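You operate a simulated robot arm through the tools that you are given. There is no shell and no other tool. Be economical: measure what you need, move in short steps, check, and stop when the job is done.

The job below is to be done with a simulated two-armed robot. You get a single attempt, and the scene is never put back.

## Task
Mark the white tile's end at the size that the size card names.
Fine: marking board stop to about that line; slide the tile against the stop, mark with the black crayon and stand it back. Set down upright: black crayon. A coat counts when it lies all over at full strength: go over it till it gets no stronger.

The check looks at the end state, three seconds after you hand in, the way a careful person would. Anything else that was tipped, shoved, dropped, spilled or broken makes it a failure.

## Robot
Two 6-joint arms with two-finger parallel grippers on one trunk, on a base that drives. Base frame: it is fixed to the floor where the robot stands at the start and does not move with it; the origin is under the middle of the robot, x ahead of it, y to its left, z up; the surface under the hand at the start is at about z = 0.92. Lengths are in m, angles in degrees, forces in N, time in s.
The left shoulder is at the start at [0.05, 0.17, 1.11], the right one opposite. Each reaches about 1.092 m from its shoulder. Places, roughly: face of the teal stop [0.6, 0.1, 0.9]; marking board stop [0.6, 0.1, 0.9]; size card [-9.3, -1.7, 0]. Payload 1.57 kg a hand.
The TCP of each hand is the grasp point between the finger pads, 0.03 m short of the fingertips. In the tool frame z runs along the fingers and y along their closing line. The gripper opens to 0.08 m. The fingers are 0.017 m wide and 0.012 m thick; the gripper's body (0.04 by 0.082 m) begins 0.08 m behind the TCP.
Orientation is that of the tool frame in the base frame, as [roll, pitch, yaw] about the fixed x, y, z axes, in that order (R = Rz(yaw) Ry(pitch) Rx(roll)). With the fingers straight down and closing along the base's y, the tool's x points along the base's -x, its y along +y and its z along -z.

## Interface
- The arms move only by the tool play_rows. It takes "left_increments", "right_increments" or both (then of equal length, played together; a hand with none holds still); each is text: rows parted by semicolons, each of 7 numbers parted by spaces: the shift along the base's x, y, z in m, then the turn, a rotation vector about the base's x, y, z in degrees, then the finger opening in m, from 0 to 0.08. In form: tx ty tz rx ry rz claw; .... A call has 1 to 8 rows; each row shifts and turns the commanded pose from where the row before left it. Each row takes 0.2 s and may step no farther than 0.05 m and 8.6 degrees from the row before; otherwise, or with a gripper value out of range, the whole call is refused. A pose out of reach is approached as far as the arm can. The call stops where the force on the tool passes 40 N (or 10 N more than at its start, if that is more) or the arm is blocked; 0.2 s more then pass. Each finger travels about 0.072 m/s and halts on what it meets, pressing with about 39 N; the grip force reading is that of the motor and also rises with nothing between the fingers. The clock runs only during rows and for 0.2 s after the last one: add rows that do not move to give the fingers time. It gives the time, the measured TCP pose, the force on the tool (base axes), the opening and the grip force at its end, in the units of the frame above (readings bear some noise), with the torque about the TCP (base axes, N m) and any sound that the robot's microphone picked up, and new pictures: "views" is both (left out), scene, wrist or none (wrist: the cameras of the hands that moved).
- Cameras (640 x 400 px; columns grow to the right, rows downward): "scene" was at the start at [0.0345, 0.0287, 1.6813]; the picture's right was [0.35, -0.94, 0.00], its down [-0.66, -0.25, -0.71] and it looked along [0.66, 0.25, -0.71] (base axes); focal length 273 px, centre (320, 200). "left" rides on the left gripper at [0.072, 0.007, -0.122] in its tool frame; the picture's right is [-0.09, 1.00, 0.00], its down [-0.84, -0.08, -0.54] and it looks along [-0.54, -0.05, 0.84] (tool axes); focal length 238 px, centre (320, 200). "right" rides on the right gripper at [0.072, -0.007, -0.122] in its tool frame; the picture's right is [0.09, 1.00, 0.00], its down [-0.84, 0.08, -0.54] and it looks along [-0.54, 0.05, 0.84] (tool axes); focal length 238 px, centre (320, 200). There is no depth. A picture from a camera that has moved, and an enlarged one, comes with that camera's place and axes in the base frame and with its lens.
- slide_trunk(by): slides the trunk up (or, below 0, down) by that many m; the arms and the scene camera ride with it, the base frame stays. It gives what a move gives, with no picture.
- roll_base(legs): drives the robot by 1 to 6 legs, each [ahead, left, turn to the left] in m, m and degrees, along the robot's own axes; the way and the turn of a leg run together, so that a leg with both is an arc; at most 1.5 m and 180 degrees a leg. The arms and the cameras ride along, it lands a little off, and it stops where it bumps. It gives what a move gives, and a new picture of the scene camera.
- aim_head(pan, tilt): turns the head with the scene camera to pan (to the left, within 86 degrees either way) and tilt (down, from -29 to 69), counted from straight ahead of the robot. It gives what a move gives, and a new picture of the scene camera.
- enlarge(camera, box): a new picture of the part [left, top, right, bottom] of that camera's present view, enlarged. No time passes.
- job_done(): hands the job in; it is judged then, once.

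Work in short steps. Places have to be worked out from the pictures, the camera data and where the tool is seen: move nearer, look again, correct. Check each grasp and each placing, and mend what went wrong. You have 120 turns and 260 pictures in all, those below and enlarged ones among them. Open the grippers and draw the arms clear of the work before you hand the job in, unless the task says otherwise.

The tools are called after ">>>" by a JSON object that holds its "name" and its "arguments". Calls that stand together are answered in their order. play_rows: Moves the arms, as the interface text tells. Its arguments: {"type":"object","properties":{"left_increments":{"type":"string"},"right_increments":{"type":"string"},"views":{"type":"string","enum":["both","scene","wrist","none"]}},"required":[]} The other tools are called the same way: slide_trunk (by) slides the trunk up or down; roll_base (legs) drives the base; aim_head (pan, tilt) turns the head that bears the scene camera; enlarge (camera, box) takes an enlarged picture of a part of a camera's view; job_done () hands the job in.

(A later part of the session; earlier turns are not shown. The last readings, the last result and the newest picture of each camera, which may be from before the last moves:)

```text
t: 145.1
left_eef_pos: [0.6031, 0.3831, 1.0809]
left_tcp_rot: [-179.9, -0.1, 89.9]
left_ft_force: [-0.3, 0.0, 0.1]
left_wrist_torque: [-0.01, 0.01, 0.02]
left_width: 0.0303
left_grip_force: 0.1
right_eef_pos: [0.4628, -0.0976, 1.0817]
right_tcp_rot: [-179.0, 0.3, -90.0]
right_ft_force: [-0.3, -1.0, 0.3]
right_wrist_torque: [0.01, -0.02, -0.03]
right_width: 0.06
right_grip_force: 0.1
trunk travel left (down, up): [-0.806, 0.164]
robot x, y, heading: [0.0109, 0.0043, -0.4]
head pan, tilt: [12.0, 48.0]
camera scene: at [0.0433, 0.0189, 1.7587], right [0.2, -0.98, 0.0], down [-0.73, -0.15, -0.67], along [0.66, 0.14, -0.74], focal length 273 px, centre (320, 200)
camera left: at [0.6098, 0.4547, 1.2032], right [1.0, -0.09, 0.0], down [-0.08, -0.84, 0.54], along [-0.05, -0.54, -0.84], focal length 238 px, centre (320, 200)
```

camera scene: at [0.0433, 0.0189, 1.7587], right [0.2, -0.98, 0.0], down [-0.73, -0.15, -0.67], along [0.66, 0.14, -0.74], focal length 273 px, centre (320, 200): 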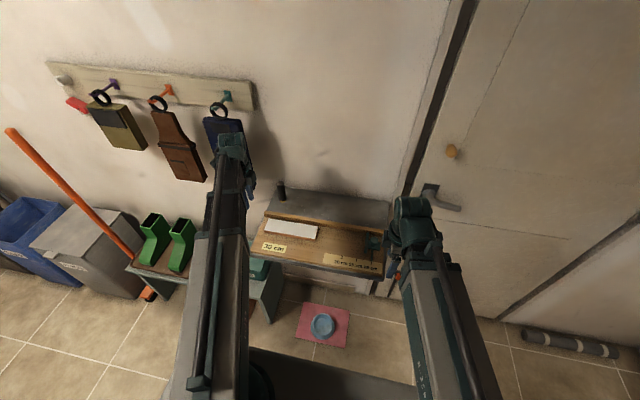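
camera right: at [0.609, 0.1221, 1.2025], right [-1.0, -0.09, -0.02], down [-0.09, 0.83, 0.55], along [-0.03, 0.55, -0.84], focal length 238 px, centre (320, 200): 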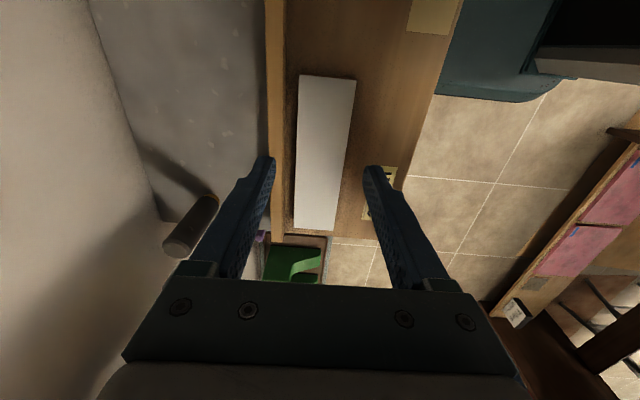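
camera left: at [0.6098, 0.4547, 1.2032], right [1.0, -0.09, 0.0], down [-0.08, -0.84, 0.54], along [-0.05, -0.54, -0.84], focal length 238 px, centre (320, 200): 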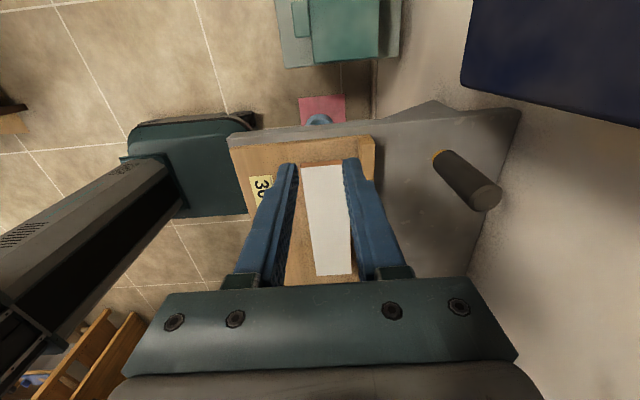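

The tile's free end is at y≈0.337. I lower the trunk by 0.116 so the fingertips are below the tile's top.

>>> {"name": "slide_trunk", "arguments": {"by": -0.116}}

>>> {"name": "play_rows", "arguments": {"left_increments": "0 -0.015 0 0 0 0 0.03; 0 -0.015 0 0 0 0 0.03; 0 -0.01 0 0 0 0 0.03", "views": "wrist"}}

```text
t: 146.6
left_eef_pos: [0.6039, 0.3833, 0.9648]
left_tcp_rot: [179.9, -0.2, 90.0]
left_ft_force: [0.6, 0.1, 0.3]
left_wrist_torque: [0.02, 0.02, 0.01]
left_width: 0.0299
left_grip_force: 0.0
right_eef_pos: [0.4624, -0.097, 0.9648]
right_tcp_rot: [-179.0, 0.3, -90.1]
right_ft_force: [0.8, -0.3, -0.6]
right_wrist_torque: [-0.04, -0.01, 0.01]
right_width: 0.0599
right_grip_force: 0.1
trunk travel left (down, up): [-0.69, 0.28]
robot x, y, heading: [0.0046, 0.0026, -0.2]
head pan, tilt: [12.0, 48.0]
```

```text
t: 147.3
left_eef_pos: [0.6039, 0.3426, 0.9663]
left_tcp_rot: [-180.0, -0.2, 90.1]
left_ft_force: [0.1, 1.4, 0.4]
left_wrist_torque: [-0.02, 0.0, 0.04]
left_width: 0.0301
left_grip_force: 0.0
right_eef_pos: [0.462, -0.0979, 0.9659]
right_tcp_rot: [-179.0, 0.4, -90.1]
right_ft_force: [0.7, 0.4, -0.7]
right_wrist_torque: [0.01, 0.01, 0.02]
right_width: 0.0601
right_grip_force: 0.0
trunk travel left (down, up): [-0.69, 0.28]
robot x, y, heading: [0.0083, 0.0005, -0.2]
head pan, tilt: [12.0, 48.0]
camera left: at [0.6095, 0.4146, 1.0873], right [1.0, -0.09, 0.0], down [-0.08, -0.84, 0.54], along [-0.05, -0.54, -0.84], focal length 238 px, centre (320, 200)
```

left: 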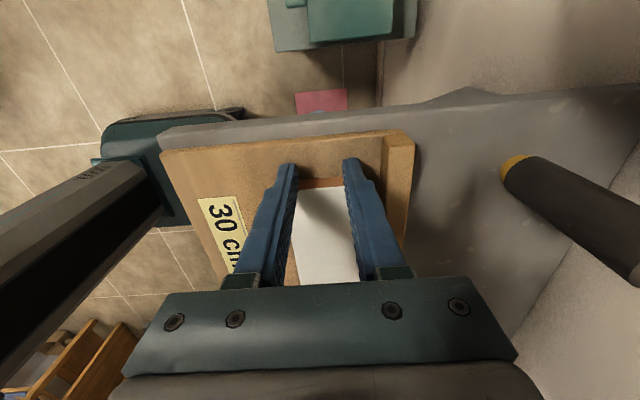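

Fingers are at the end face; I push on by 0.11 in small steps.

>>> {"name": "play_rows", "arguments": {"left_increments": "0 -0.013 0 0 0 0 0.03; 0 -0.014 0 0 0 0 0.03; 0 -0.014 0 0 0 0 0.03; 0 -0.014 0 0 0 0 0.03; 0 -0.014 0 0 0 0 0.03; 0 -0.014 0 0 0 0 0.03; 0 -0.014 0 0 0 0 0.03; 0 -0.014 0 0 0 0 0.03", "views": "both"}}

```text
t: 149.2
left_eef_pos: [0.6026, 0.2312, 0.9642]
left_tcp_rot: [180.0, -0.1, 89.9]
left_ft_force: [-0.2, 0.0, 0.0]
left_wrist_torque: [-0.01, 0.02, -0.01]
left_width: 0.0303
left_grip_force: 0.0
right_eef_pos: [0.463, -0.0983, 0.9651]
right_tcp_rot: [-179.1, 0.4, -90.2]
right_ft_force: [-0.1, -0.1, -0.2]
right_wrist_torque: [-0.01, 0.01, 0.01]
right_width: 0.06
right_grip_force: 0.1
trunk travel left (down, up): [-0.69, 0.28]
robot x, y, heading: [0.0095, 0.0049, -0.2]
head pan, tilt: [12.0, 48.0]
camera scene: at [0.0433, 0.0189, 1.6427], right [0.2, -0.98, 0.0], down [-0.73, -0.15, -0.67], along [0.66, 0.14, -0.74], focal length 273 px, centre (320, 200)
camera left: at [0.6096, 0.3032, 1.0873], right [1.0, -0.09, 0.0], down [-0.08, -0.84, 0.54], along [-0.05, -0.54, -0.84], focal length 238 px, centre (320, 200)
```

scene: 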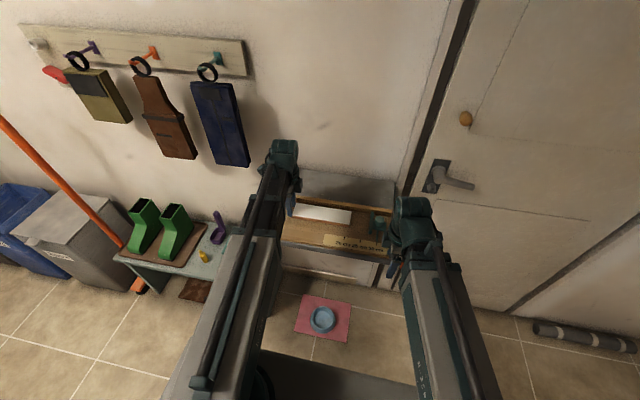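
left: 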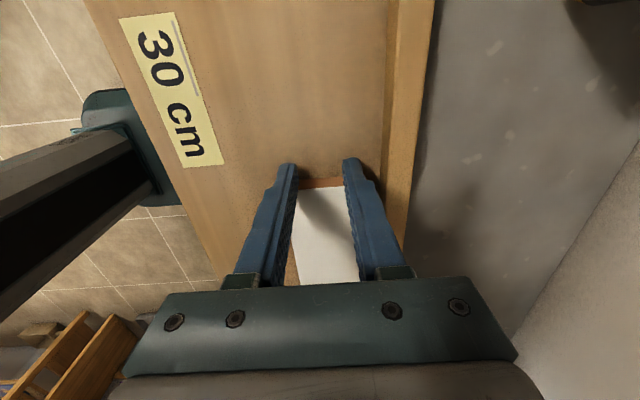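

The tile slides well. Continue in smaller steps until it meets the stop.

>>> {"name": "play_rows", "arguments": {"left_increments": "0 -0.01 0 0 0 0 0.03; 0 -0.01 0 0 0 0 0.03; 0 -0.01 0 0 0 0 0.03; 0 -0.006 0 0 0 0 0.03; 0 -0.003 0 0 0 0 0.03", "views": "scene"}}

>>> {"name": "enlarge", "arguments": {"camera": "scene", "box": [270, 170, 410, 260]}}

```text
t: 150.3
left_eef_pos: [0.6033, 0.1936, 0.966]
left_tcp_rot: [-180.0, -0.2, 90.1]
left_ft_force: [-0.2, 1.0, 1.1]
left_wrist_torque: [0.01, -0.05, -0.02]
left_width: 0.0297
left_grip_force: 0.1
right_eef_pos: [0.4629, -0.0979, 0.9655]
right_tcp_rot: [-179.0, 0.4, -90.1]
right_ft_force: [0.0, 0.3, -0.2]
right_wrist_torque: [0.03, 0.02, -0.02]
right_width: 0.0599
right_grip_force: 0.1
trunk travel left (down, up): [-0.69, 0.28]
robot x, y, heading: [0.0047, 0.003, -0.4]
head pan, tilt: [12.0, 48.0]
camera scene: at [0.0433, 0.0191, 1.6427], right [0.2, -0.98, 0.0], down [-0.73, -0.15, -0.67], along [0.66, 0.14, -0.74], focal length 273 px, centre (320, 200)
```

scene: 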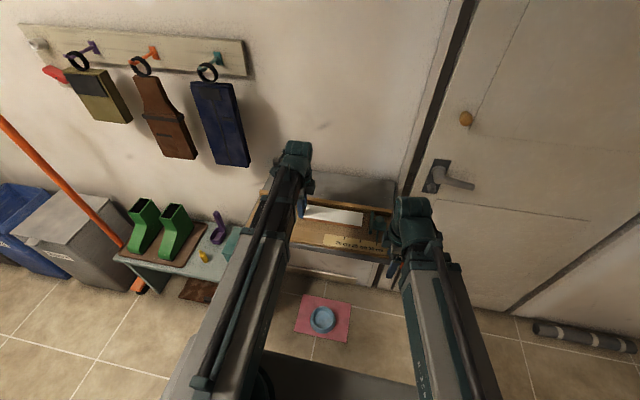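

```text
4.44 times, centred on (340, 215) of scene
camera zoom: at [0.0433, 0.0191, 1.6427], right [0.2, -0.98, 0.0], down [-0.73, -0.15, -0.67], along [0.66, 0.14, -0.74], focal length 1215 px, centre (231, 133)
```

zoom: 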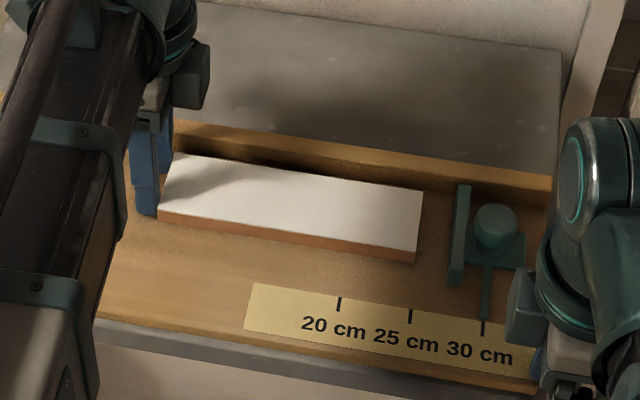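

A gap of about 2 cm is left to the stop's face. I push 1.7 cm more, then creep.

>>> {"name": "play_rows", "arguments": {"left_increments": "0 -0.007 0 0 0 0 0.03; 0 -0.007 0 0 0 0 0.03; 0 -0.002 0 0 0 0 0.03; 0 0 0 0 0 0 0.03", "views": "none"}}

>>> {"name": "enlarge", "arguments": {"camera": "scene", "box": [320, 190, 400, 250]}}

```text
t: 151.3
left_eef_pos: [0.6043, 0.1776, 0.965]
left_tcp_rot: [180.0, -0.1, 90.0]
left_ft_force: [-1.2, 2.4, 0.6]
left_wrist_torque: [0.01, 0.01, -0.02]
left_width: 0.0299
left_grip_force: 0.0
right_eef_pos: [0.4621, -0.0971, 0.9647]
right_tcp_rot: [-179.0, 0.3, -90.1]
right_ft_force: [0.7, 0.2, 0.6]
right_wrist_torque: [0.01, 0.02, 0.02]
right_width: 0.06
right_grip_force: 0.1
trunk travel left (down, up): [-0.69, 0.28]
robot x, y, heading: [0.0054, 0.0016, -0.2]
head pan, tilt: [12.0, 48.0]
```

```text
6.67 times, centred on (360, 220) of scene
camera zoom: at [0.0432, 0.0191, 1.6427], right [0.2, -0.98, 0.0], down [-0.73, -0.15, -0.67], along [0.66, 0.14, -0.74], focal length 1822 px, centre (53, 67)
```

zoom: 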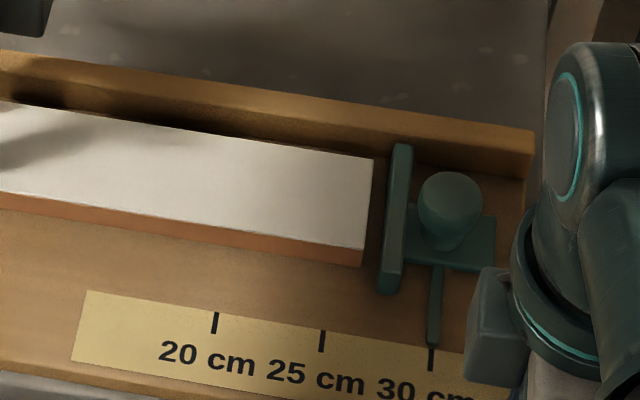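

About 8 mm left. Creeping on in millimetre steps watching force.

>>> {"name": "play_rows", "arguments": {"left_increments": "0 -0.004 0 0 0 0 0.03; 0 -0.002 0 0 0 0 0.03; 0 -0.001 0 0 0 0 0.03; 0 0 0 0 0 0 0.03", "views": "none"}}

>>> {"name": "enlarge", "arguments": {"camera": "scene", "box": [320, 190, 400, 250]}}

```text
t: 152.3
left_eef_pos: [0.6032, 0.1704, 0.9654]
left_tcp_rot: [-180.0, -0.2, 90.0]
left_ft_force: [0.3, 1.4, 0.2]
left_wrist_torque: [0.02, -0.03, -0.03]
left_width: 0.03
left_grip_force: 0.1
right_eef_pos: [0.4633, -0.0975, 0.9659]
right_tcp_rot: [-179.0, 0.4, -90.1]
right_ft_force: [0.7, 0.0, 0.1]
right_wrist_torque: [-0.04, 0.03, 0.02]
right_width: 0.0598
right_grip_force: 0.1
trunk travel left (down, up): [-0.69, 0.28]
robot x, y, heading: [0.0052, 0.0013, -0.3]
head pan, tilt: [12.0, 48.0]
```

```text
6.67 times, centred on (360, 220) of scene
camera zoom: at [0.0433, 0.0191, 1.6427], right [0.2, -0.98, 0.0], down [-0.73, -0.15, -0.67], along [0.66, 0.14, -0.74], focal length 1822 px, centre (53, 67)
```

zoom: 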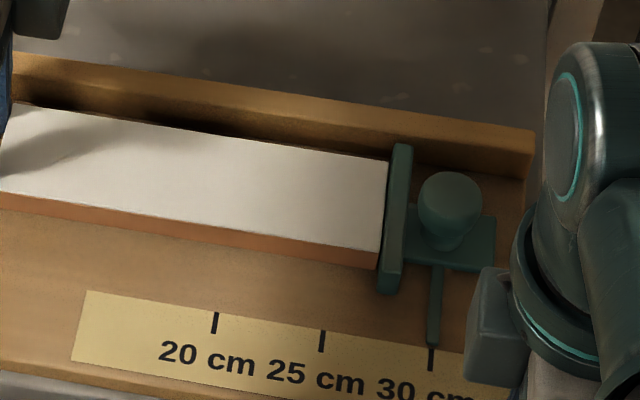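

Nearly touching; two more 1 mm pushes.

>>> {"name": "play_rows", "arguments": {"left_increments": "0 -0.001 0 0 0 0 0.03; 0 -0.001 0 0 0 0 0.03; 0 0 0 0 0 0 0.03", "views": "none"}}

>>> {"name": "enlarge", "arguments": {"camera": "scene", "box": [340, 200, 400, 250]}}

```text
t: 153.2
left_eef_pos: [0.6044, 0.1688, 0.9658]
left_tcp_rot: [-179.9, -0.2, 90.1]
left_ft_force: [0.3, 5.1, 1.9]
left_wrist_torque: [0.06, 0.0, 0.0]
left_width: 0.0302
left_grip_force: 0.1
right_eef_pos: [0.4633, -0.0961, 0.9649]
right_tcp_rot: [-179.0, 0.4, -90.0]
right_ft_force: [0.5, 1.1, -0.8]
right_wrist_torque: [-0.01, 0.0, 0.01]
right_width: 0.0601
right_grip_force: 0.1
trunk travel left (down, up): [-0.69, 0.28]
robot x, y, heading: [0.0094, 0.0042, -0.2]
head pan, tilt: [12.0, 48.0]
```

```text
8.00 times, centred on (370, 225) of scene
camera zoom: at [0.0432, 0.0196, 1.6427], right [0.2, -0.98, 0.0], down [-0.73, -0.15, -0.67], along [0.66, 0.14, -0.74], focal length 2186 px, centre (-80, 0)
```

zoom: 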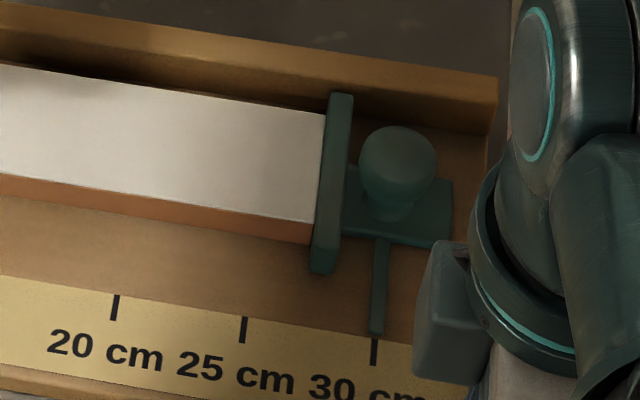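

The tile is firmly against the stop (5 N) and the pointer is still at 30. I back the left hand off, raise, and go over the crayon.

>>> {"name": "play_rows", "arguments": {"left_increments": "0 0.005 0 0 0 0 0.03; 0 0.015 0 0 0 0 0.03", "views": "none"}}

>>> {"name": "slide_trunk", "arguments": {"by": 0.13}}

>>> {"name": "play_rows", "arguments": {"left_increments": "0.035 0.03 0 0 0 0 0.06; 0.035 0.03 0 0 0 0 0.06; 0.035 0.03 0 0 0 0 0.06; 0.035 0.03 0 0 0 0 0.06; 0.02 0.02 0 0 0 0 0.06; 0 0 0 0 0 0 0.06", "views": "both"}}

```text
t: 153.8
left_eef_pos: [0.6035, 0.1885, 0.9648]
left_tcp_rot: [-180.0, -0.1, 90.0]
left_ft_force: [0.5, 0.0, 0.7]
left_wrist_torque: [0.01, 0.02, -0.02]
left_width: 0.0298
left_grip_force: 0.1
right_eef_pos: [0.4632, -0.0981, 0.9648]
right_tcp_rot: [-179.2, 0.3, -90.0]
right_ft_force: [-0.3, 0.2, 0.0]
right_wrist_torque: [-0.02, 0.03, 0.01]
right_width: 0.0602
right_grip_force: 0.1
trunk travel left (down, up): [-0.69, 0.28]
robot x, y, heading: [0.0073, 0.0024, -0.4]
head pan, tilt: [12.0, 48.0]
```

```text
t: 155.3
left_eef_pos: [0.6033, 0.1885, 1.0958]
left_tcp_rot: [180.0, 0.0, 90.0]
left_ft_force: [1.3, -0.7, -0.4]
left_wrist_torque: [0.01, 0.01, -0.01]
left_width: 0.03
left_grip_force: 0.1
right_eef_pos: [0.4627, -0.0976, 1.0947]
right_tcp_rot: [-179.2, 0.3, -90.2]
right_ft_force: [-0.1, -1.1, -0.2]
right_wrist_torque: [-0.02, -0.02, 0.02]
right_width: 0.0598
right_grip_force: 0.0
trunk travel left (down, up): [-0.82, 0.15]
robot x, y, heading: [0.0063, 0.0055, -0.3]
head pan, tilt: [12.0, 48.0]
```

```text
t: 156.7
left_eef_pos: [0.7625, 0.3288, 1.0958]
left_tcp_rot: [180.0, -0.1, 90.0]
left_ft_force: [-0.7, 0.3, 1.0]
left_wrist_torque: [0.0, 0.0, -0.01]
left_width: 0.0602
left_grip_force: 0.1
right_eef_pos: [0.4619, -0.0976, 1.0946]
right_tcp_rot: [-179.0, 0.4, -90.1]
right_ft_force: [0.2, 0.5, -0.1]
right_wrist_torque: [0.02, -0.01, -0.01]
right_width: 0.06
right_grip_force: 0.0
trunk travel left (down, up): [-0.82, 0.15]
robot x, y, heading: [0.0075, 0.0017, -0.4]
head pan, tilt: [12.0, 48.0]
camera scene: at [0.0432, 0.0188, 1.7727], right [0.2, -0.98, 0.0], down [-0.73, -0.15, -0.67], along [0.66, 0.14, -0.74], focal length 273 px, centre (320, 200)
camera left: at [0.7678, 0.4006, 1.2173], right [1.0, -0.09, 0.0], down [-0.08, -0.84, 0.54], along [-0.05, -0.54, -0.84], focal length 238 px, centre (320, 200)
```

scene: 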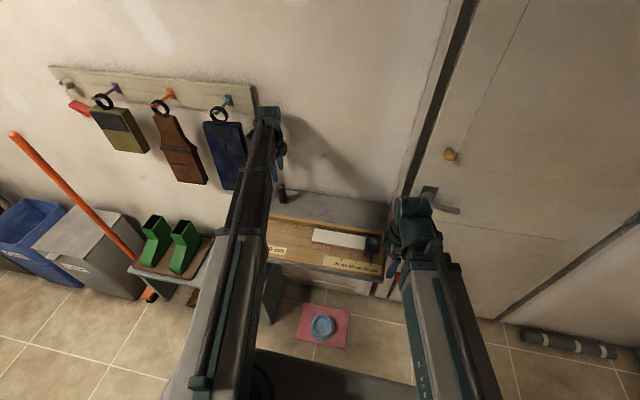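
left: 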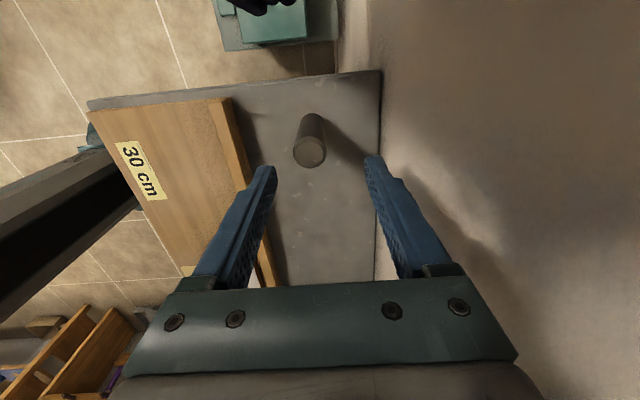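

Crayon looks to be at about (0.751, 0.325). I correct and lower 0.06 (fingertips just around its top), then re-look.

>>> {"name": "play_rows", "arguments": {"left_increments": "-0.011 -0.004 0 0 0 0 0.07; 0 0 0 0 0 0 0.07", "views": "none"}}

>>> {"name": "slide_trunk", "arguments": {"by": -0.045}}

>>> {"name": "play_rows", "arguments": {"left_increments": "0 0 0 0 0 0 0.07", "views": "wrist"}}

```text
t: 157.3
left_eef_pos: [0.7508, 0.3249, 1.0937]
left_tcp_rot: [180.0, -0.1, 89.9]
left_ft_force: [-0.5, 0.1, -0.9]
left_wrist_torque: [-0.03, 0.04, -0.05]
left_width: 0.0698
left_grip_force: 0.0
right_eef_pos: [0.4635, -0.0971, 1.0958]
right_tcp_rot: [-179.1, 0.3, -90.1]
right_ft_force: [0.0, 0.7, 0.8]
right_wrist_torque: [-0.01, 0.0, 0.0]
right_width: 0.06
right_grip_force: 0.1
trunk travel left (down, up): [-0.82, 0.15]
robot x, y, heading: [0.0059, 0.0042, -0.4]
head pan, tilt: [12.0, 48.0]
```

```text
t: 158.2
left_eef_pos: [0.7502, 0.3258, 1.0494]
left_tcp_rot: [-180.0, -0.1, 90.1]
left_ft_force: [0.0, -0.3, -0.4]
left_wrist_torque: [0.01, -0.02, 0.0]
left_width: 0.07
left_grip_force: 0.1
right_eef_pos: [0.4625, -0.0983, 1.05]
right_tcp_rot: [-179.0, 0.4, -90.1]
right_ft_force: [1.4, -1.1, -0.1]
right_wrist_torque: [-0.01, 0.03, -0.01]
right_width: 0.0601
right_grip_force: 0.0
trunk travel left (down, up): [-0.775, 0.195]
robot x, y, heading: [0.0089, 0.0009, -0.2]
head pan, tilt: [12.0, 48.0]
```

```text
t: 158.6
left_eef_pos: [0.7512, 0.3247, 1.0499]
left_tcp_rot: [180.0, -0.1, 90.0]
left_ft_force: [0.7, -1.0, 0.5]
left_wrist_torque: [0.03, -0.01, -0.01]
left_width: 0.0702
left_grip_force: 0.0
right_eef_pos: [0.4619, -0.0973, 1.0504]
right_tcp_rot: [-179.0, 0.5, -90.1]
right_ft_force: [0.2, 0.4, 0.4]
right_wrist_torque: [-0.02, 0.0, 0.0]
right_width: 0.0602
right_grip_force: 0.0
trunk travel left (down, up): [-0.775, 0.195]
robot x, y, heading: [0.006, 0.0047, -0.1]
head pan, tilt: [12.0, 48.0]
camera left: at [0.757, 0.3963, 1.1723], right [1.0, -0.09, 0.0], down [-0.08, -0.84, 0.54], along [-0.05, -0.54, -0.84], focal length 238 px, centre (320, 200)
```

left: 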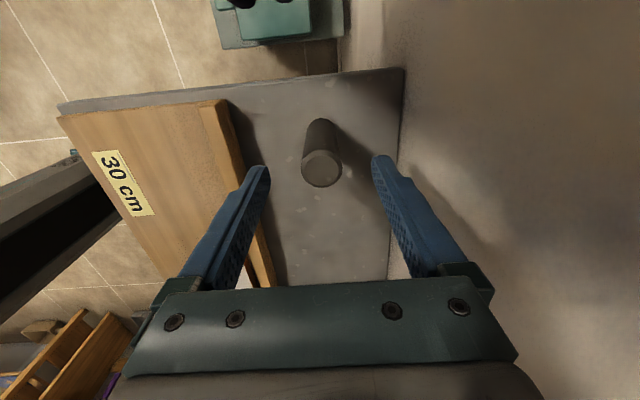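

Centered (top at z≈1.014). I shift 2 mm, lower by 0.07 and grip.

>>> {"name": "play_rows", "arguments": {"left_increments": "0 -0.002 0 0 0 0 0.07", "views": "none"}}

>>> {"name": "slide_trunk", "arguments": {"by": -0.068}}

>>> {"name": "play_rows", "arguments": {"left_increments": "0 0 0 0 0 0 0.045; 0 0 0 0 0 0 0.02; 0 0 0 0 0 0 0.015; 0 0 0 0 0 0 0.015", "views": "both"}}

```text
t: 159.0
left_eef_pos: [0.7506, 0.3213, 1.0499]
left_tcp_rot: [-179.9, 0.0, 89.9]
left_ft_force: [0.4, -0.3, -0.6]
left_wrist_torque: [0.01, 0.0, 0.0]
left_width: 0.0704
left_grip_force: 0.1
right_eef_pos: [0.4628, -0.0983, 1.0503]
right_tcp_rot: [-179.0, 0.4, -90.1]
right_ft_force: [0.1, 0.8, 0.4]
right_wrist_torque: [0.0, 0.03, 0.0]
right_width: 0.0599
right_grip_force: 0.1
trunk travel left (down, up): [-0.775, 0.195]
robot x, y, heading: [0.0085, 0.0023, -0.5]
head pan, tilt: [12.0, 48.0]
```

```text
t: 160.1
left_eef_pos: [0.7494, 0.3224, 0.9819]
left_tcp_rot: [-180.0, -0.1, 90.0]
left_ft_force: [-0.8, -0.1, 0.3]
left_wrist_torque: [-0.02, 0.01, -0.03]
left_width: 0.0701
left_grip_force: 0.1
right_eef_pos: [0.4616, -0.0975, 0.9817]
right_tcp_rot: [-179.0, 0.3, -90.1]
right_ft_force: [0.6, 0.7, -0.4]
right_wrist_torque: [0.03, -0.02, 0.01]
right_width: 0.0597
right_grip_force: 0.0
trunk travel left (down, up): [-0.707, 0.263]
robot x, y, heading: [0.0075, 0.0004, -0.1]
head pan, tilt: [12.0, 48.0]
```

```text
t: 161.1
left_eef_pos: [0.7502, 0.3227, 0.9823]
left_tcp_rot: [179.9, -0.1, 90.0]
left_ft_force: [-0.3, 0.2, 0.2]
left_wrist_torque: [-0.01, -0.03, -0.02]
left_width: 0.0285
left_grip_force: 38.6
right_eef_pos: [0.4622, -0.0976, 0.9826]
right_tcp_rot: [-179.1, 0.4, -90.1]
right_ft_force: [0.4, 0.2, -0.2]
right_wrist_torque: [0.01, 0.0, -0.03]
right_width: 0.06
right_grip_force: 0.0
trunk travel left (down, up): [-0.707, 0.263]
robot x, y, heading: [0.0028, 0.0065, -0.2]
head pan, tilt: [12.0, 48.0]
camera scene: at [0.0433, 0.0189, 1.6597], right [0.2, -0.98, 0.0], down [-0.73, -0.15, -0.67], along [0.66, 0.14, -0.74], focal length 273 px, centre (320, 200)
camera left: at [0.7571, 0.3943, 1.1042], right [1.0, -0.09, 0.0], down [-0.08, -0.84, 0.54], along [-0.05, -0.54, -0.84], focal length 238 px, centre (320, 200)
```

scene: 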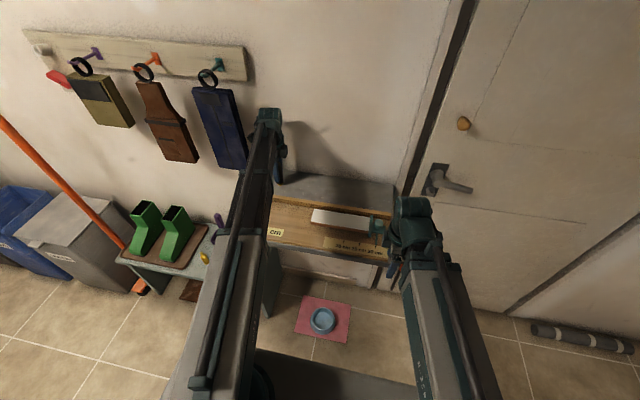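
left: 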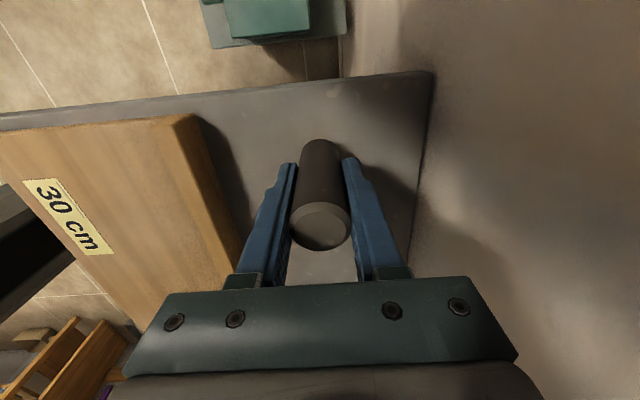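

Crayon held (0.0285). I lift 0.12 and look at its lower end.

>>> {"name": "slide_trunk", "arguments": {"by": 0.12}}

>>> {"name": "enlarge", "arguments": {"camera": "scene", "box": [230, 100, 310, 200]}}

>>> {"name": "enlarge", "arguments": {"camera": "left", "box": [240, 80, 400, 280]}}

```text
t: 162.6
left_eef_pos: [0.7508, 0.323, 1.1009]
left_tcp_rot: [180.0, -0.1, 90.0]
left_ft_force: [-0.2, -1.0, 0.1]
left_wrist_torque: [-0.02, 0.0, 0.04]
left_width: 0.0284
left_grip_force: 38.5
right_eef_pos: [0.4642, -0.0975, 1.1019]
right_tcp_rot: [-179.1, 0.5, -90.1]
right_ft_force: [0.3, -0.3, -0.2]
right_wrist_torque: [-0.02, 0.01, 0.01]
right_width: 0.06
right_grip_force: 0.1
trunk travel left (down, up): [-0.827, 0.143]
robot x, y, heading: [0.0059, 0.0006, -0.2]
head pan, tilt: [12.0, 48.0]
```

```text
4.00 times, centred on (270, 150) of scene
camera zoom: at [0.0436, 0.019, 1.7796], right [0.2, -0.98, 0.0], down [-0.73, -0.15, -0.67], along [0.66, 0.14, -0.74], focal length 1093 px, centre (520, 400)
```

zoom: 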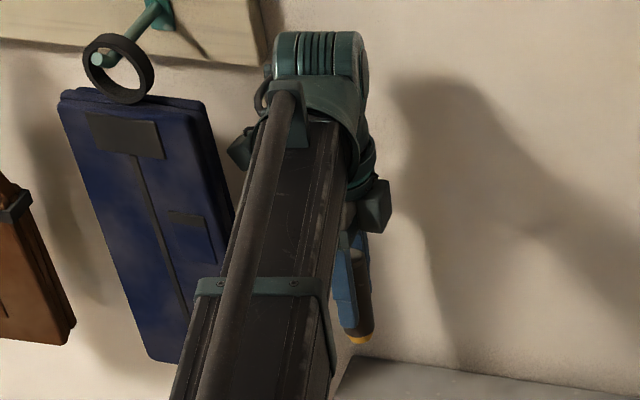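

```text
2.00 times, centred on (320, 180) of left
camera zoom: at [0.7572, 0.3943, 1.2241], right [1.0, -0.09, 0.0], down [-0.08, -0.84, 0.54], along [-0.05, -0.54, -0.84], focal length 477 px, centre (320, 240)
```

zoom: 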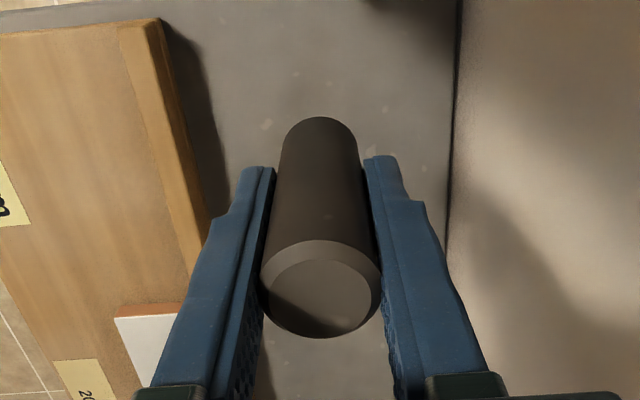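

The crayon is held upright, orange-banded end down. I carry it over the tile's free end.

>>> {"name": "play_rows", "arguments": {"left_increments": "-0.03 -0.035 0 0 0 0 0.015; -0.03 -0.035 0 0 0 0 0.015; -0.03 -0.035 0 0 0 0 0.015; -0.03 -0.035 0 0 0 0 0.015; -0.027 -0.035 0 0 0 0 0.015; 0 0 0 0 0 0 0.015", "views": "none"}}

>>> {"name": "slide_trunk", "arguments": {"by": -0.065}}

>>> {"name": "play_rows", "arguments": {"left_increments": "0 0 0 0 0 0 0.015", "views": "both"}}

```text
t: 164.0
left_eef_pos: [0.6031, 0.1485, 1.1022]
left_tcp_rot: [-180.0, -0.2, 90.0]
left_ft_force: [-0.3, 0.5, -0.3]
left_wrist_torque: [-0.03, 0.01, 0.0]
left_width: 0.0286
left_grip_force: 38.9
right_eef_pos: [0.4627, -0.0983, 1.1024]
right_tcp_rot: [-179.1, 0.4, -90.1]
right_ft_force: [-0.9, -0.4, -0.1]
right_wrist_torque: [0.03, 0.02, -0.01]
right_width: 0.0601
right_grip_force: 0.0
trunk travel left (down, up): [-0.827, 0.143]
robot x, y, heading: [0.0077, -0.0016, -0.3]
head pan, tilt: [12.0, 48.0]
```

```text
t: 165.0
left_eef_pos: [0.6029, 0.1501, 1.0368]
left_tcp_rot: [179.9, 0.0, 90.0]
left_ft_force: [0.4, -0.7, 0.2]
left_wrist_torque: [0.02, -0.01, 0.03]
left_width: 0.0286
left_grip_force: 38.0
right_eef_pos: [0.463, -0.0973, 1.0369]
right_tcp_rot: [-179.1, 0.4, -90.1]
right_ft_force: [-0.4, -0.2, 0.1]
right_wrist_torque: [-0.02, -0.02, 0.01]
right_width: 0.06
right_grip_force: 0.0
trunk travel left (down, up): [-0.762, 0.208]
robot x, y, heading: [0.0099, 0.0028, 0.0]
head pan, tilt: [12.0, 48.0]
```

```text
t: 165.4
left_eef_pos: [0.6032, 0.1491, 1.0374]
left_tcp_rot: [180.0, -0.1, 90.1]
left_ft_force: [0.6, 0.0, -1.0]
left_wrist_torque: [0.02, -0.02, 0.03]
left_width: 0.0284
left_grip_force: 37.9
right_eef_pos: [0.4625, -0.0972, 1.0374]
right_tcp_rot: [-179.0, 0.5, -90.1]
right_ft_force: [-0.8, -0.1, 0.9]
right_wrist_torque: [0.0, -0.02, -0.02]
right_width: 0.0602
right_grip_force: 0.1
trunk travel left (down, up): [-0.762, 0.208]
robot x, y, heading: [0.0071, 0.0055, -0.3]
head pan, tilt: [12.0, 48.0]
camera scene: at [0.0433, 0.0189, 1.7147], right [0.2, -0.98, 0.0], down [-0.73, -0.15, -0.67], along [0.66, 0.14, -0.74], focal length 273 px, centre (320, 200)
camera left: at [0.6092, 0.2201, 1.1593], right [1.0, -0.09, 0.0], down [-0.08, -0.84, 0.54], along [-0.05, -0.54, -0.84], focal length 238 px, centre (320, 200)
```

scene: 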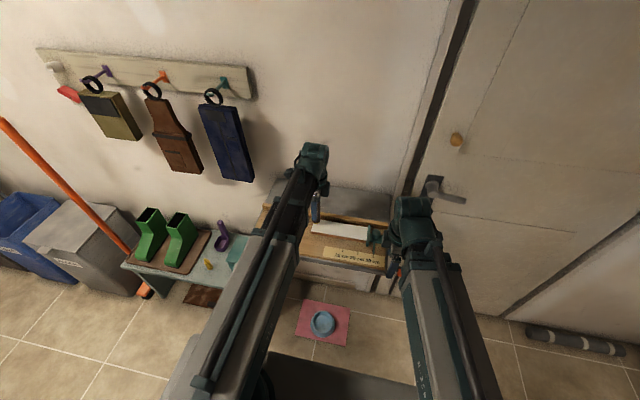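
left: 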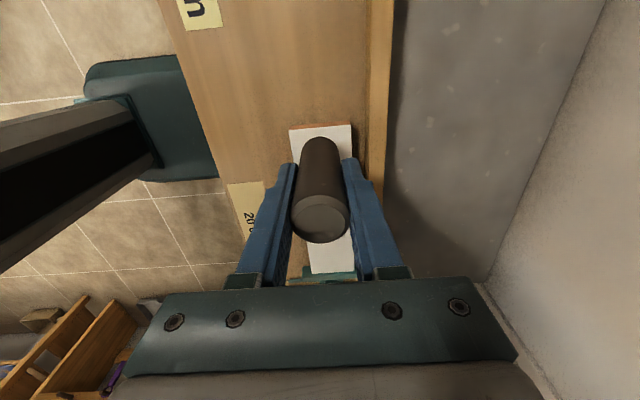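

Lowering gently towards contact.

>>> {"name": "slide_trunk", "arguments": {"by": -0.01}}

>>> {"name": "slide_trunk", "arguments": {"by": -0.004}}

>>> {"name": "slide_trunk", "arguments": {"by": -0.003}}

```text
t: 166.0
left_eef_pos: [0.6022, 0.1489, 1.0278]
left_tcp_rot: [179.9, -0.1, 90.0]
left_ft_force: [-0.1, 0.6, 0.3]
left_wrist_torque: [-0.04, 0.0, -0.01]
left_width: 0.0289
left_grip_force: 38.7
right_eef_pos: [0.4622, -0.0975, 1.0279]
right_tcp_rot: [-179.0, 0.4, -90.1]
right_ft_force: [-0.2, -0.4, 0.2]
right_wrist_torque: [-0.01, -0.02, 0.0]
right_width: 0.06
right_grip_force: 0.0
trunk travel left (down, up): [-0.752, 0.218]
robot x, y, heading: [0.0076, 0.0039, -0.5]
head pan, tilt: [12.0, 48.0]
```

```text
t: 166.5
left_eef_pos: [0.6035, 0.1472, 1.0246]
left_tcp_rot: [179.9, -0.2, 89.9]
left_ft_force: [0.1, 0.1, 0.2]
left_wrist_torque: [-0.02, 0.01, -0.01]
left_width: 0.0286
left_grip_force: 38.4
right_eef_pos: [0.4631, -0.0973, 1.0243]
right_tcp_rot: [-179.1, 0.4, -90.2]
right_ft_force: [-0.1, -0.3, 0.5]
right_wrist_torque: [-0.02, 0.03, -0.02]
right_width: 0.0597
right_grip_force: 0.1
trunk travel left (down, up): [-0.748, 0.222]
robot x, y, heading: [0.0111, 0.0012, -0.3]
head pan, tilt: [12.0, 48.0]
```

```text
t: 167.1
left_eef_pos: [0.6027, 0.1493, 1.0208]
left_tcp_rot: [-179.9, -0.1, 90.0]
left_ft_force: [0.5, -0.5, -1.4]
left_wrist_torque: [-0.01, -0.05, -0.02]
left_width: 0.0286
left_grip_force: 38.5
right_eef_pos: [0.463, -0.0974, 1.0205]
right_tcp_rot: [-179.0, 0.4, -90.0]
right_ft_force: [-0.3, -0.5, -0.2]
right_wrist_torque: [0.0, 0.03, 0.01]
right_width: 0.0599
right_grip_force: 0.1
trunk travel left (down, up): [-0.745, 0.225]
robot x, y, heading: [0.0078, -0.0012, -0.4]
head pan, tilt: [12.0, 48.0]
```

No contact yet; going on in 2–3 mm steps.

>>> {"name": "slide_trunk", "arguments": {"by": -0.003}}

>>> {"name": "slide_trunk", "arguments": {"by": -0.002}}

>>> {"name": "slide_trunk", "arguments": {"by": -0.002}}

>>> {"name": "enlarge", "arguments": {"camera": "left", "box": [240, 80, 400, 280]}}

```text
t: 167.6
left_eef_pos: [0.6032, 0.1475, 1.0178]
left_tcp_rot: [179.8, -0.2, 90.0]
left_ft_force: [2.1, 0.7, 15.4]
left_wrist_torque: [0.03, 0.11, 0.0]
left_width: 0.0284
left_grip_force: 38.6
right_eef_pos: [0.4633, -0.0974, 1.0174]
right_tcp_rot: [-179.0, 0.3, -90.1]
right_ft_force: [0.1, 0.5, 0.6]
right_wrist_torque: [-0.02, 0.0, 0.0]
right_width: 0.0603
right_grip_force: 0.1
trunk travel left (down, up): [-0.742, 0.228]
robot x, y, heading: [0.0091, 0.0042, -0.1]
head pan, tilt: [12.0, 48.0]
```

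```text
t: 168.1
left_eef_pos: [0.6027, 0.1473, 1.0162]
left_tcp_rot: [179.9, -0.2, 90.0]
left_ft_force: [3.9, 1.1, 24.0]
left_wrist_torque: [0.0, 0.05, -0.04]
left_width: 0.0285
left_grip_force: 39.0
right_eef_pos: [0.4618, -0.0987, 1.0155]
right_tcp_rot: [-179.0, 0.5, -90.1]
right_ft_force: [0.0, -0.6, -0.2]
right_wrist_torque: [0.0, 0.0, -0.01]
right_width: 0.0601
right_grip_force: 0.1
trunk travel left (down, up): [-0.74, 0.23]
robot x, y, heading: [0.012, 0.0026, -0.4]
head pan, tilt: [12.0, 48.0]
```

```text
t: 168.6
left_eef_pos: [0.6022, 0.1487, 1.0129]
left_tcp_rot: [180.0, 0.1, 90.1]
left_ft_force: [6.1, 0.7, 24.7]
left_wrist_torque: [-0.02, -0.62, 0.01]
left_width: 0.0284
left_grip_force: 38.6
right_eef_pos: [0.4623, -0.0971, 1.0134]
right_tcp_rot: [-179.1, 0.4, -90.1]
right_ft_force: [0.0, -0.1, 0.1]
right_wrist_torque: [0.0, 0.03, 0.05]
right_width: 0.0602
right_grip_force: 0.1
trunk travel left (down, up): [-0.738, 0.232]
robot x, y, heading: [0.0085, 0.0022, -0.4]
head pan, tilt: [12.0, 48.0]
```

```text
2.00 times, centred on (320, 180) of left
camera zoom: at [0.6084, 0.2197, 1.1357], right [1.0, -0.09, 0.0], down [-0.08, -0.84, 0.54], along [-0.05, -0.54, -0.84], focal length 477 px, centre (320, 240)
```

zoom: 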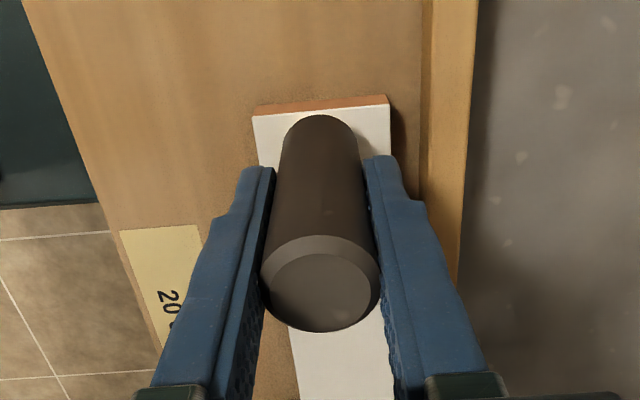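

Contact was near z=1.019 but that pressed too hard (25 N). I raise 2 cm to see what mark it left.

>>> {"name": "slide_trunk", "arguments": {"by": 0.03}}

>>> {"name": "play_rows", "arguments": {"left_increments": "0 0.03 0 0 0 0 0.015; 0 0.03 0 0 0 0 0.015; 0 0 0 0 0 0 0.015", "views": "none"}}

>>> {"name": "enlarge", "arguments": {"camera": "scene", "box": [280, 190, 400, 260]}}

>>> {"name": "enlarge", "arguments": {"camera": "left", "box": [240, 120, 400, 290]}}

```text
t: 169.4
left_eef_pos: [0.6032, 0.1468, 1.0431]
left_tcp_rot: [-180.0, 0.0, 90.0]
left_ft_force: [-0.8, -0.2, 0.0]
left_wrist_torque: [0.0, -0.01, 0.02]
left_width: 0.0283
left_grip_force: 39.1
right_eef_pos: [0.4616, -0.0982, 1.0443]
right_tcp_rot: [-179.1, 0.4, -90.1]
right_ft_force: [-0.1, -0.1, 0.1]
right_wrist_torque: [-0.01, 0.01, 0.02]
right_width: 0.0601
right_grip_force: 0.1
trunk travel left (down, up): [-0.768, 0.202]
robot x, y, heading: [0.0052, 0.0054, -0.1]
head pan, tilt: [12.0, 48.0]
```

```text
t: 170.2
left_eef_pos: [0.6024, 0.2077, 1.0432]
left_tcp_rot: [-179.9, -0.1, 90.1]
left_ft_force: [0.5, 0.0, 0.0]
left_wrist_torque: [0.0, 0.02, 0.01]
left_width: 0.0284
left_grip_force: 38.5
right_eef_pos: [0.4616, -0.0984, 1.0423]
right_tcp_rot: [-179.2, 0.3, -90.1]
right_ft_force: [0.1, -0.6, 0.5]
right_wrist_torque: [-0.03, 0.0, 0.01]
right_width: 0.06
right_grip_force: 0.0
trunk travel left (down, up): [-0.768, 0.202]
robot x, y, heading: [0.0087, 0.0004, -0.1]
head pan, tilt: [12.0, 48.0]
```

```text
5.33 times, centred on (340, 225) of scene
camera zoom: at [0.0434, 0.0188, 1.7207], right [0.2, -0.98, 0.0], down [-0.73, -0.15, -0.67], along [0.66, 0.14, -0.74], focal length 1458 px, centre (213, 67)
```

zoom: 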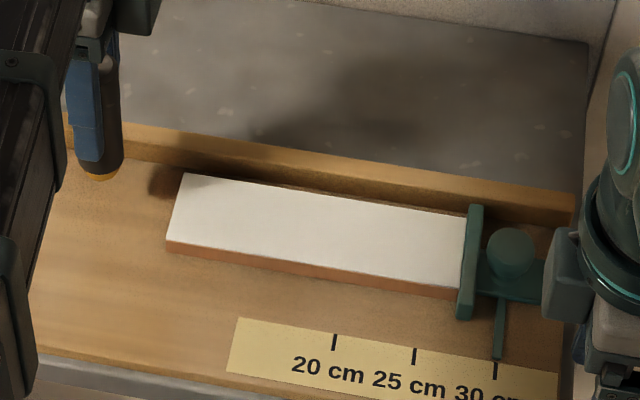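

```text
2.35 times, centred on (320, 205) of left
camera zoom: at [0.609, 0.2799, 1.1653], right [1.0, -0.09, 0.0], down [-0.08, -0.84, 0.54], along [-0.05, -0.54, -0.84], focal length 561 px, centre (320, 188)
```

zoom: 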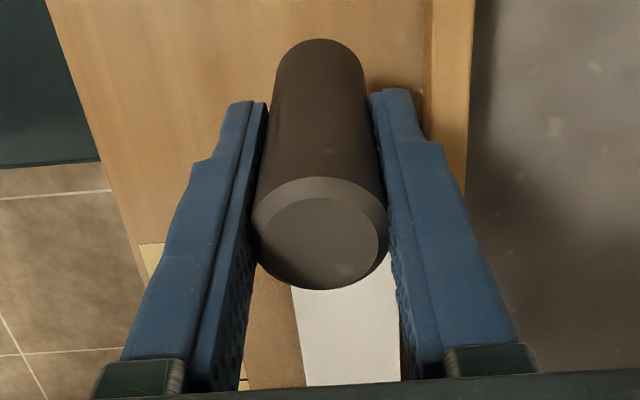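

No mark came off. The upper end is bevelled and dark while the lower end has an orange cap, so I look closely at the lower end, and also test a short stroke before concluding.

>>> {"name": "enlarge", "arguments": {"camera": "scene", "box": [285, 195, 315, 230]}}

>>> {"name": "play_rows", "arguments": {"right_increments": "0 0 0 0 0 0 0.06", "views": "wrist"}}

```text
11.43 times, centred on (300, 212) of scene
camera zoom: at [0.0434, 0.0188, 1.7207], right [0.2, -0.98, 0.0], down [-0.73, -0.15, -0.67], along [0.66, 0.14, -0.74], focal length 3123 px, centre (549, 57)
```

zoom: 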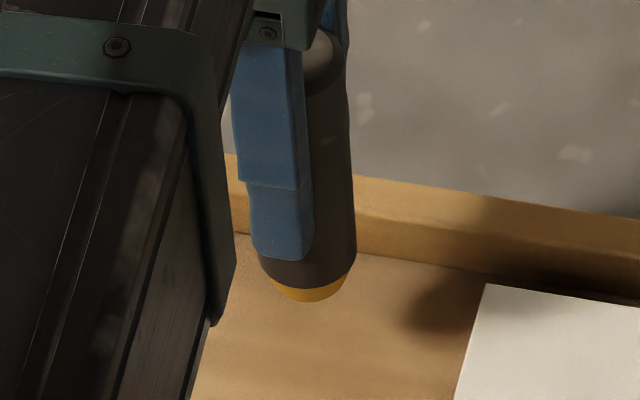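

```text
t: 170.6
left_eef_pos: [0.6022, 0.2093, 1.0437]
left_tcp_rot: [180.0, -0.1, 90.0]
left_ft_force: [-0.4, 1.1, -0.2]
left_wrist_torque: [0.0, -0.01, -0.02]
left_width: 0.0285
left_grip_force: 38.6
right_eef_pos: [0.4634, -0.0975, 1.0444]
right_tcp_rot: [-179.2, 0.3, -90.1]
right_ft_force: [0.0, 0.7, 0.2]
right_wrist_torque: [0.02, 0.02, -0.05]
right_width: 0.0602
right_grip_force: 0.1
trunk travel left (down, up): [-0.768, 0.202]
robot x, y, heading: [0.0072, 0.0011, -0.3]
head pan, tilt: [12.0, 48.0]
camera right: at [0.4671, -0.1704, 1.1645], right [-1.0, -0.09, -0.02], down [-0.09, 0.83, 0.55], along [-0.04, 0.55, -0.84], focal length 238 px, centre (320, 200)
```

right: 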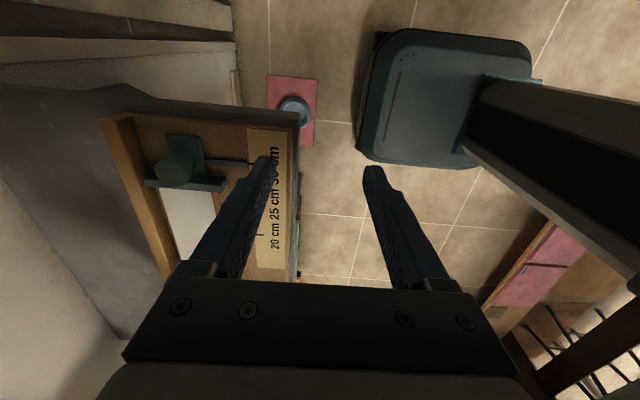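

The lower end is a tapered ochre core, which looks like a marking tip after all; a still press just may not mark. I test a light stroke at the free end.

>>> {"name": "play_rows", "arguments": {"left_increments": "0 -0.03 0 0 0 0 0.015; 0 -0.03 0 0 0 0 0.015; 0 0 0 0 0 0 0.015", "views": "none"}}

>>> {"name": "slide_trunk", "arguments": {"by": -0.024}}

>>> {"name": "slide_trunk", "arguments": {"by": -0.003}}

```text
t: 171.4
left_eef_pos: [0.6036, 0.1496, 1.0425]
left_tcp_rot: [-179.9, -0.1, 90.1]
left_ft_force: [0.0, 0.3, -1.3]
left_wrist_torque: [0.01, 0.05, 0.0]
left_width: 0.0285
left_grip_force: 38.5
right_eef_pos: [0.4632, -0.0968, 1.0428]
right_tcp_rot: [-179.2, 0.4, -90.2]
right_ft_force: [-0.1, 0.4, 0.0]
right_wrist_torque: [0.0, -0.03, -0.03]
right_width: 0.06
right_grip_force: 0.1
trunk travel left (down, up): [-0.768, 0.202]
robot x, y, heading: [0.0106, 0.0021, -0.2]
head pan, tilt: [12.0, 48.0]
```

```text
t: 172.1
left_eef_pos: [0.6025, 0.1494, 1.0185]
left_tcp_rot: [180.0, -0.1, 89.9]
left_ft_force: [0.2, -0.3, -0.4]
left_wrist_torque: [0.02, 0.02, 0.04]
left_width: 0.0284
left_grip_force: 38.3
right_eef_pos: [0.4631, -0.0976, 1.019]
right_tcp_rot: [-179.1, 0.4, -90.0]
right_ft_force: [-0.2, 0.0, 0.8]
right_wrist_torque: [-0.01, 0.05, 0.0]
right_width: 0.06
right_grip_force: 0.1
trunk travel left (down, up): [-0.744, 0.226]
robot x, y, heading: [0.0081, -0.0016, -0.3]
head pan, tilt: [12.0, 48.0]
```

```text
t: 172.6
left_eef_pos: [0.6044, 0.1478, 1.0173]
left_tcp_rot: [179.9, -0.3, 90.1]
left_ft_force: [6.7, 1.3, 29.6]
left_wrist_torque: [0.12, -0.75, -0.04]
left_width: 0.0285
left_grip_force: 37.9
right_eef_pos: [0.4623, -0.0985, 1.0169]
right_tcp_rot: [-179.0, 0.5, -90.1]
right_ft_force: [-0.2, -0.2, 0.5]
right_wrist_torque: [-0.01, -0.03, -0.05]
right_width: 0.0598
right_grip_force: 0.0
trunk travel left (down, up): [-0.741, 0.229]
robot x, y, heading: [0.0063, 0.001, -0.3]
head pan, tilt: [12.0, 48.0]
```

29 N is more than I want; I ease up 1.5 mm and stroke across the end.

>>> {"name": "slide_trunk", "arguments": {"by": 0.0015}}

>>> {"name": "play_rows", "arguments": {"left_increments": "0.008 0 0 0 0 0 0.015; -0.008 0 0 0 0 0 0.015; -0.008 0 0 0 0 0 0.015; 0.008 0 0 0 0 0 0.015", "views": "none"}}

>>> {"name": "enlarge", "arguments": {"camera": "left", "box": [240, 80, 400, 280]}}

```text
t: 173.1
left_eef_pos: [0.603, 0.1484, 1.0169]
left_tcp_rot: [-180.0, 0.0, 90.0]
left_ft_force: [0.0, -1.0, 1.1]
left_wrist_torque: [0.0, 0.02, 0.02]
left_width: 0.0287
left_grip_force: 38.6
right_eef_pos: [0.463, -0.0986, 1.0164]
right_tcp_rot: [-179.1, 0.4, -90.1]
right_ft_force: [0.5, -0.4, -0.6]
right_wrist_torque: [0.01, -0.02, 0.0]
right_width: 0.0603
right_grip_force: 0.0
trunk travel left (down, up): [-0.743, 0.227]
robot x, y, heading: [0.0058, 0.0018, -0.2]
head pan, tilt: [12.0, 48.0]
```

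```text
t: 174.1
left_eef_pos: [0.6041, 0.1491, 1.0177]
left_tcp_rot: [-180.0, -0.1, 89.9]
left_ft_force: [0.6, 0.2, -0.3]
left_wrist_torque: [-0.02, -0.01, 0.03]
left_width: 0.0284
left_grip_force: 38.2
right_eef_pos: [0.462, -0.0979, 1.0176]
right_tcp_rot: [-179.1, 0.4, -90.1]
right_ft_force: [-0.1, 0.2, -0.4]
right_wrist_torque: [0.01, 0.02, -0.01]
right_width: 0.0599
right_grip_force: 0.1
trunk travel left (down, up): [-0.743, 0.227]
robot x, y, heading: [0.0103, 0.0052, -0.4]
head pan, tilt: [12.0, 48.0]
```

```text
2.00 times, centred on (320, 180) of left
camera zoom: at [0.6098, 0.2203, 1.1397], right [1.0, -0.09, 0.0], down [-0.08, -0.84, 0.54], along [-0.05, -0.54, -0.84], focal length 477 px, centre (320, 240)
```

zoom: 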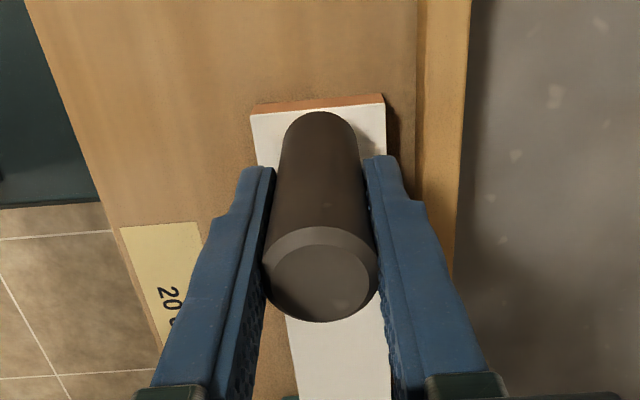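

Now just off contact; I lower 1 mm and stroke.

>>> {"name": "slide_trunk", "arguments": {"by": -0.001}}

>>> {"name": "play_rows", "arguments": {"left_increments": "0.008 0 0 0 0 0 0.015; -0.008 0 0 0 0 0 0.015; -0.008 0 0 0 0 0 0.015; 0 -0.008 0 0 0 0 0.015; 0.008 0 0 0 0 0 0.015", "views": "none"}}

>>> {"name": "enlarge", "arguments": {"camera": "left", "box": [240, 80, 400, 280]}}

```text
t: 174.6
left_eef_pos: [0.6036, 0.1495, 1.0173]
left_tcp_rot: [180.0, -0.1, 90.0]
left_ft_force: [1.5, -0.6, 4.8]
left_wrist_torque: [-0.02, -0.23, 0.03]
left_width: 0.0284
left_grip_force: 38.9
right_eef_pos: [0.4641, -0.0974, 1.0171]
right_tcp_rot: [-179.0, 0.3, -90.0]
right_ft_force: [0.7, 0.0, -0.1]
right_wrist_torque: [-0.01, -0.02, 0.0]
right_width: 0.0599
right_grip_force: 0.1
trunk travel left (down, up): [-0.742, 0.228]
robot x, y, heading: [0.0067, 0.0025, -0.1]
head pan, tilt: [12.0, 48.0]
```

```text
t: 175.8
left_eef_pos: [0.6046, 0.1401, 1.0165]
left_tcp_rot: [179.9, -0.2, 90.0]
left_ft_force: [0.9, 0.2, 0.4]
left_wrist_torque: [0.01, 0.01, -0.01]
left_width: 0.0287
left_grip_force: 38.3
right_eef_pos: [0.4628, -0.0984, 1.0163]
right_tcp_rot: [-179.1, 0.4, -90.2]
right_ft_force: [0.6, 0.6, -0.1]
right_wrist_torque: [0.03, 0.01, 0.01]
right_width: 0.06
right_grip_force: 0.0
trunk travel left (down, up): [-0.742, 0.228]
robot x, y, heading: [0.009, 0.0017, -0.5]
head pan, tilt: [12.0, 48.0]
```

```text
2.00 times, centred on (320, 180) of left
camera zoom: at [0.6097, 0.2124, 1.1387], right [1.0, -0.09, 0.0], down [-0.08, -0.84, 0.54], along [-0.05, -0.54, -0.84], focal length 477 px, centre (320, 240)
```

zoom: 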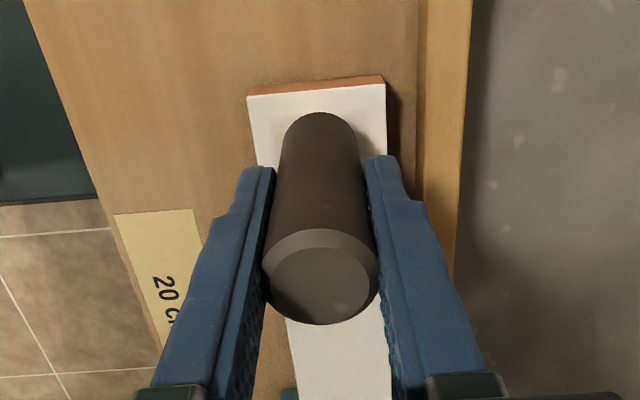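

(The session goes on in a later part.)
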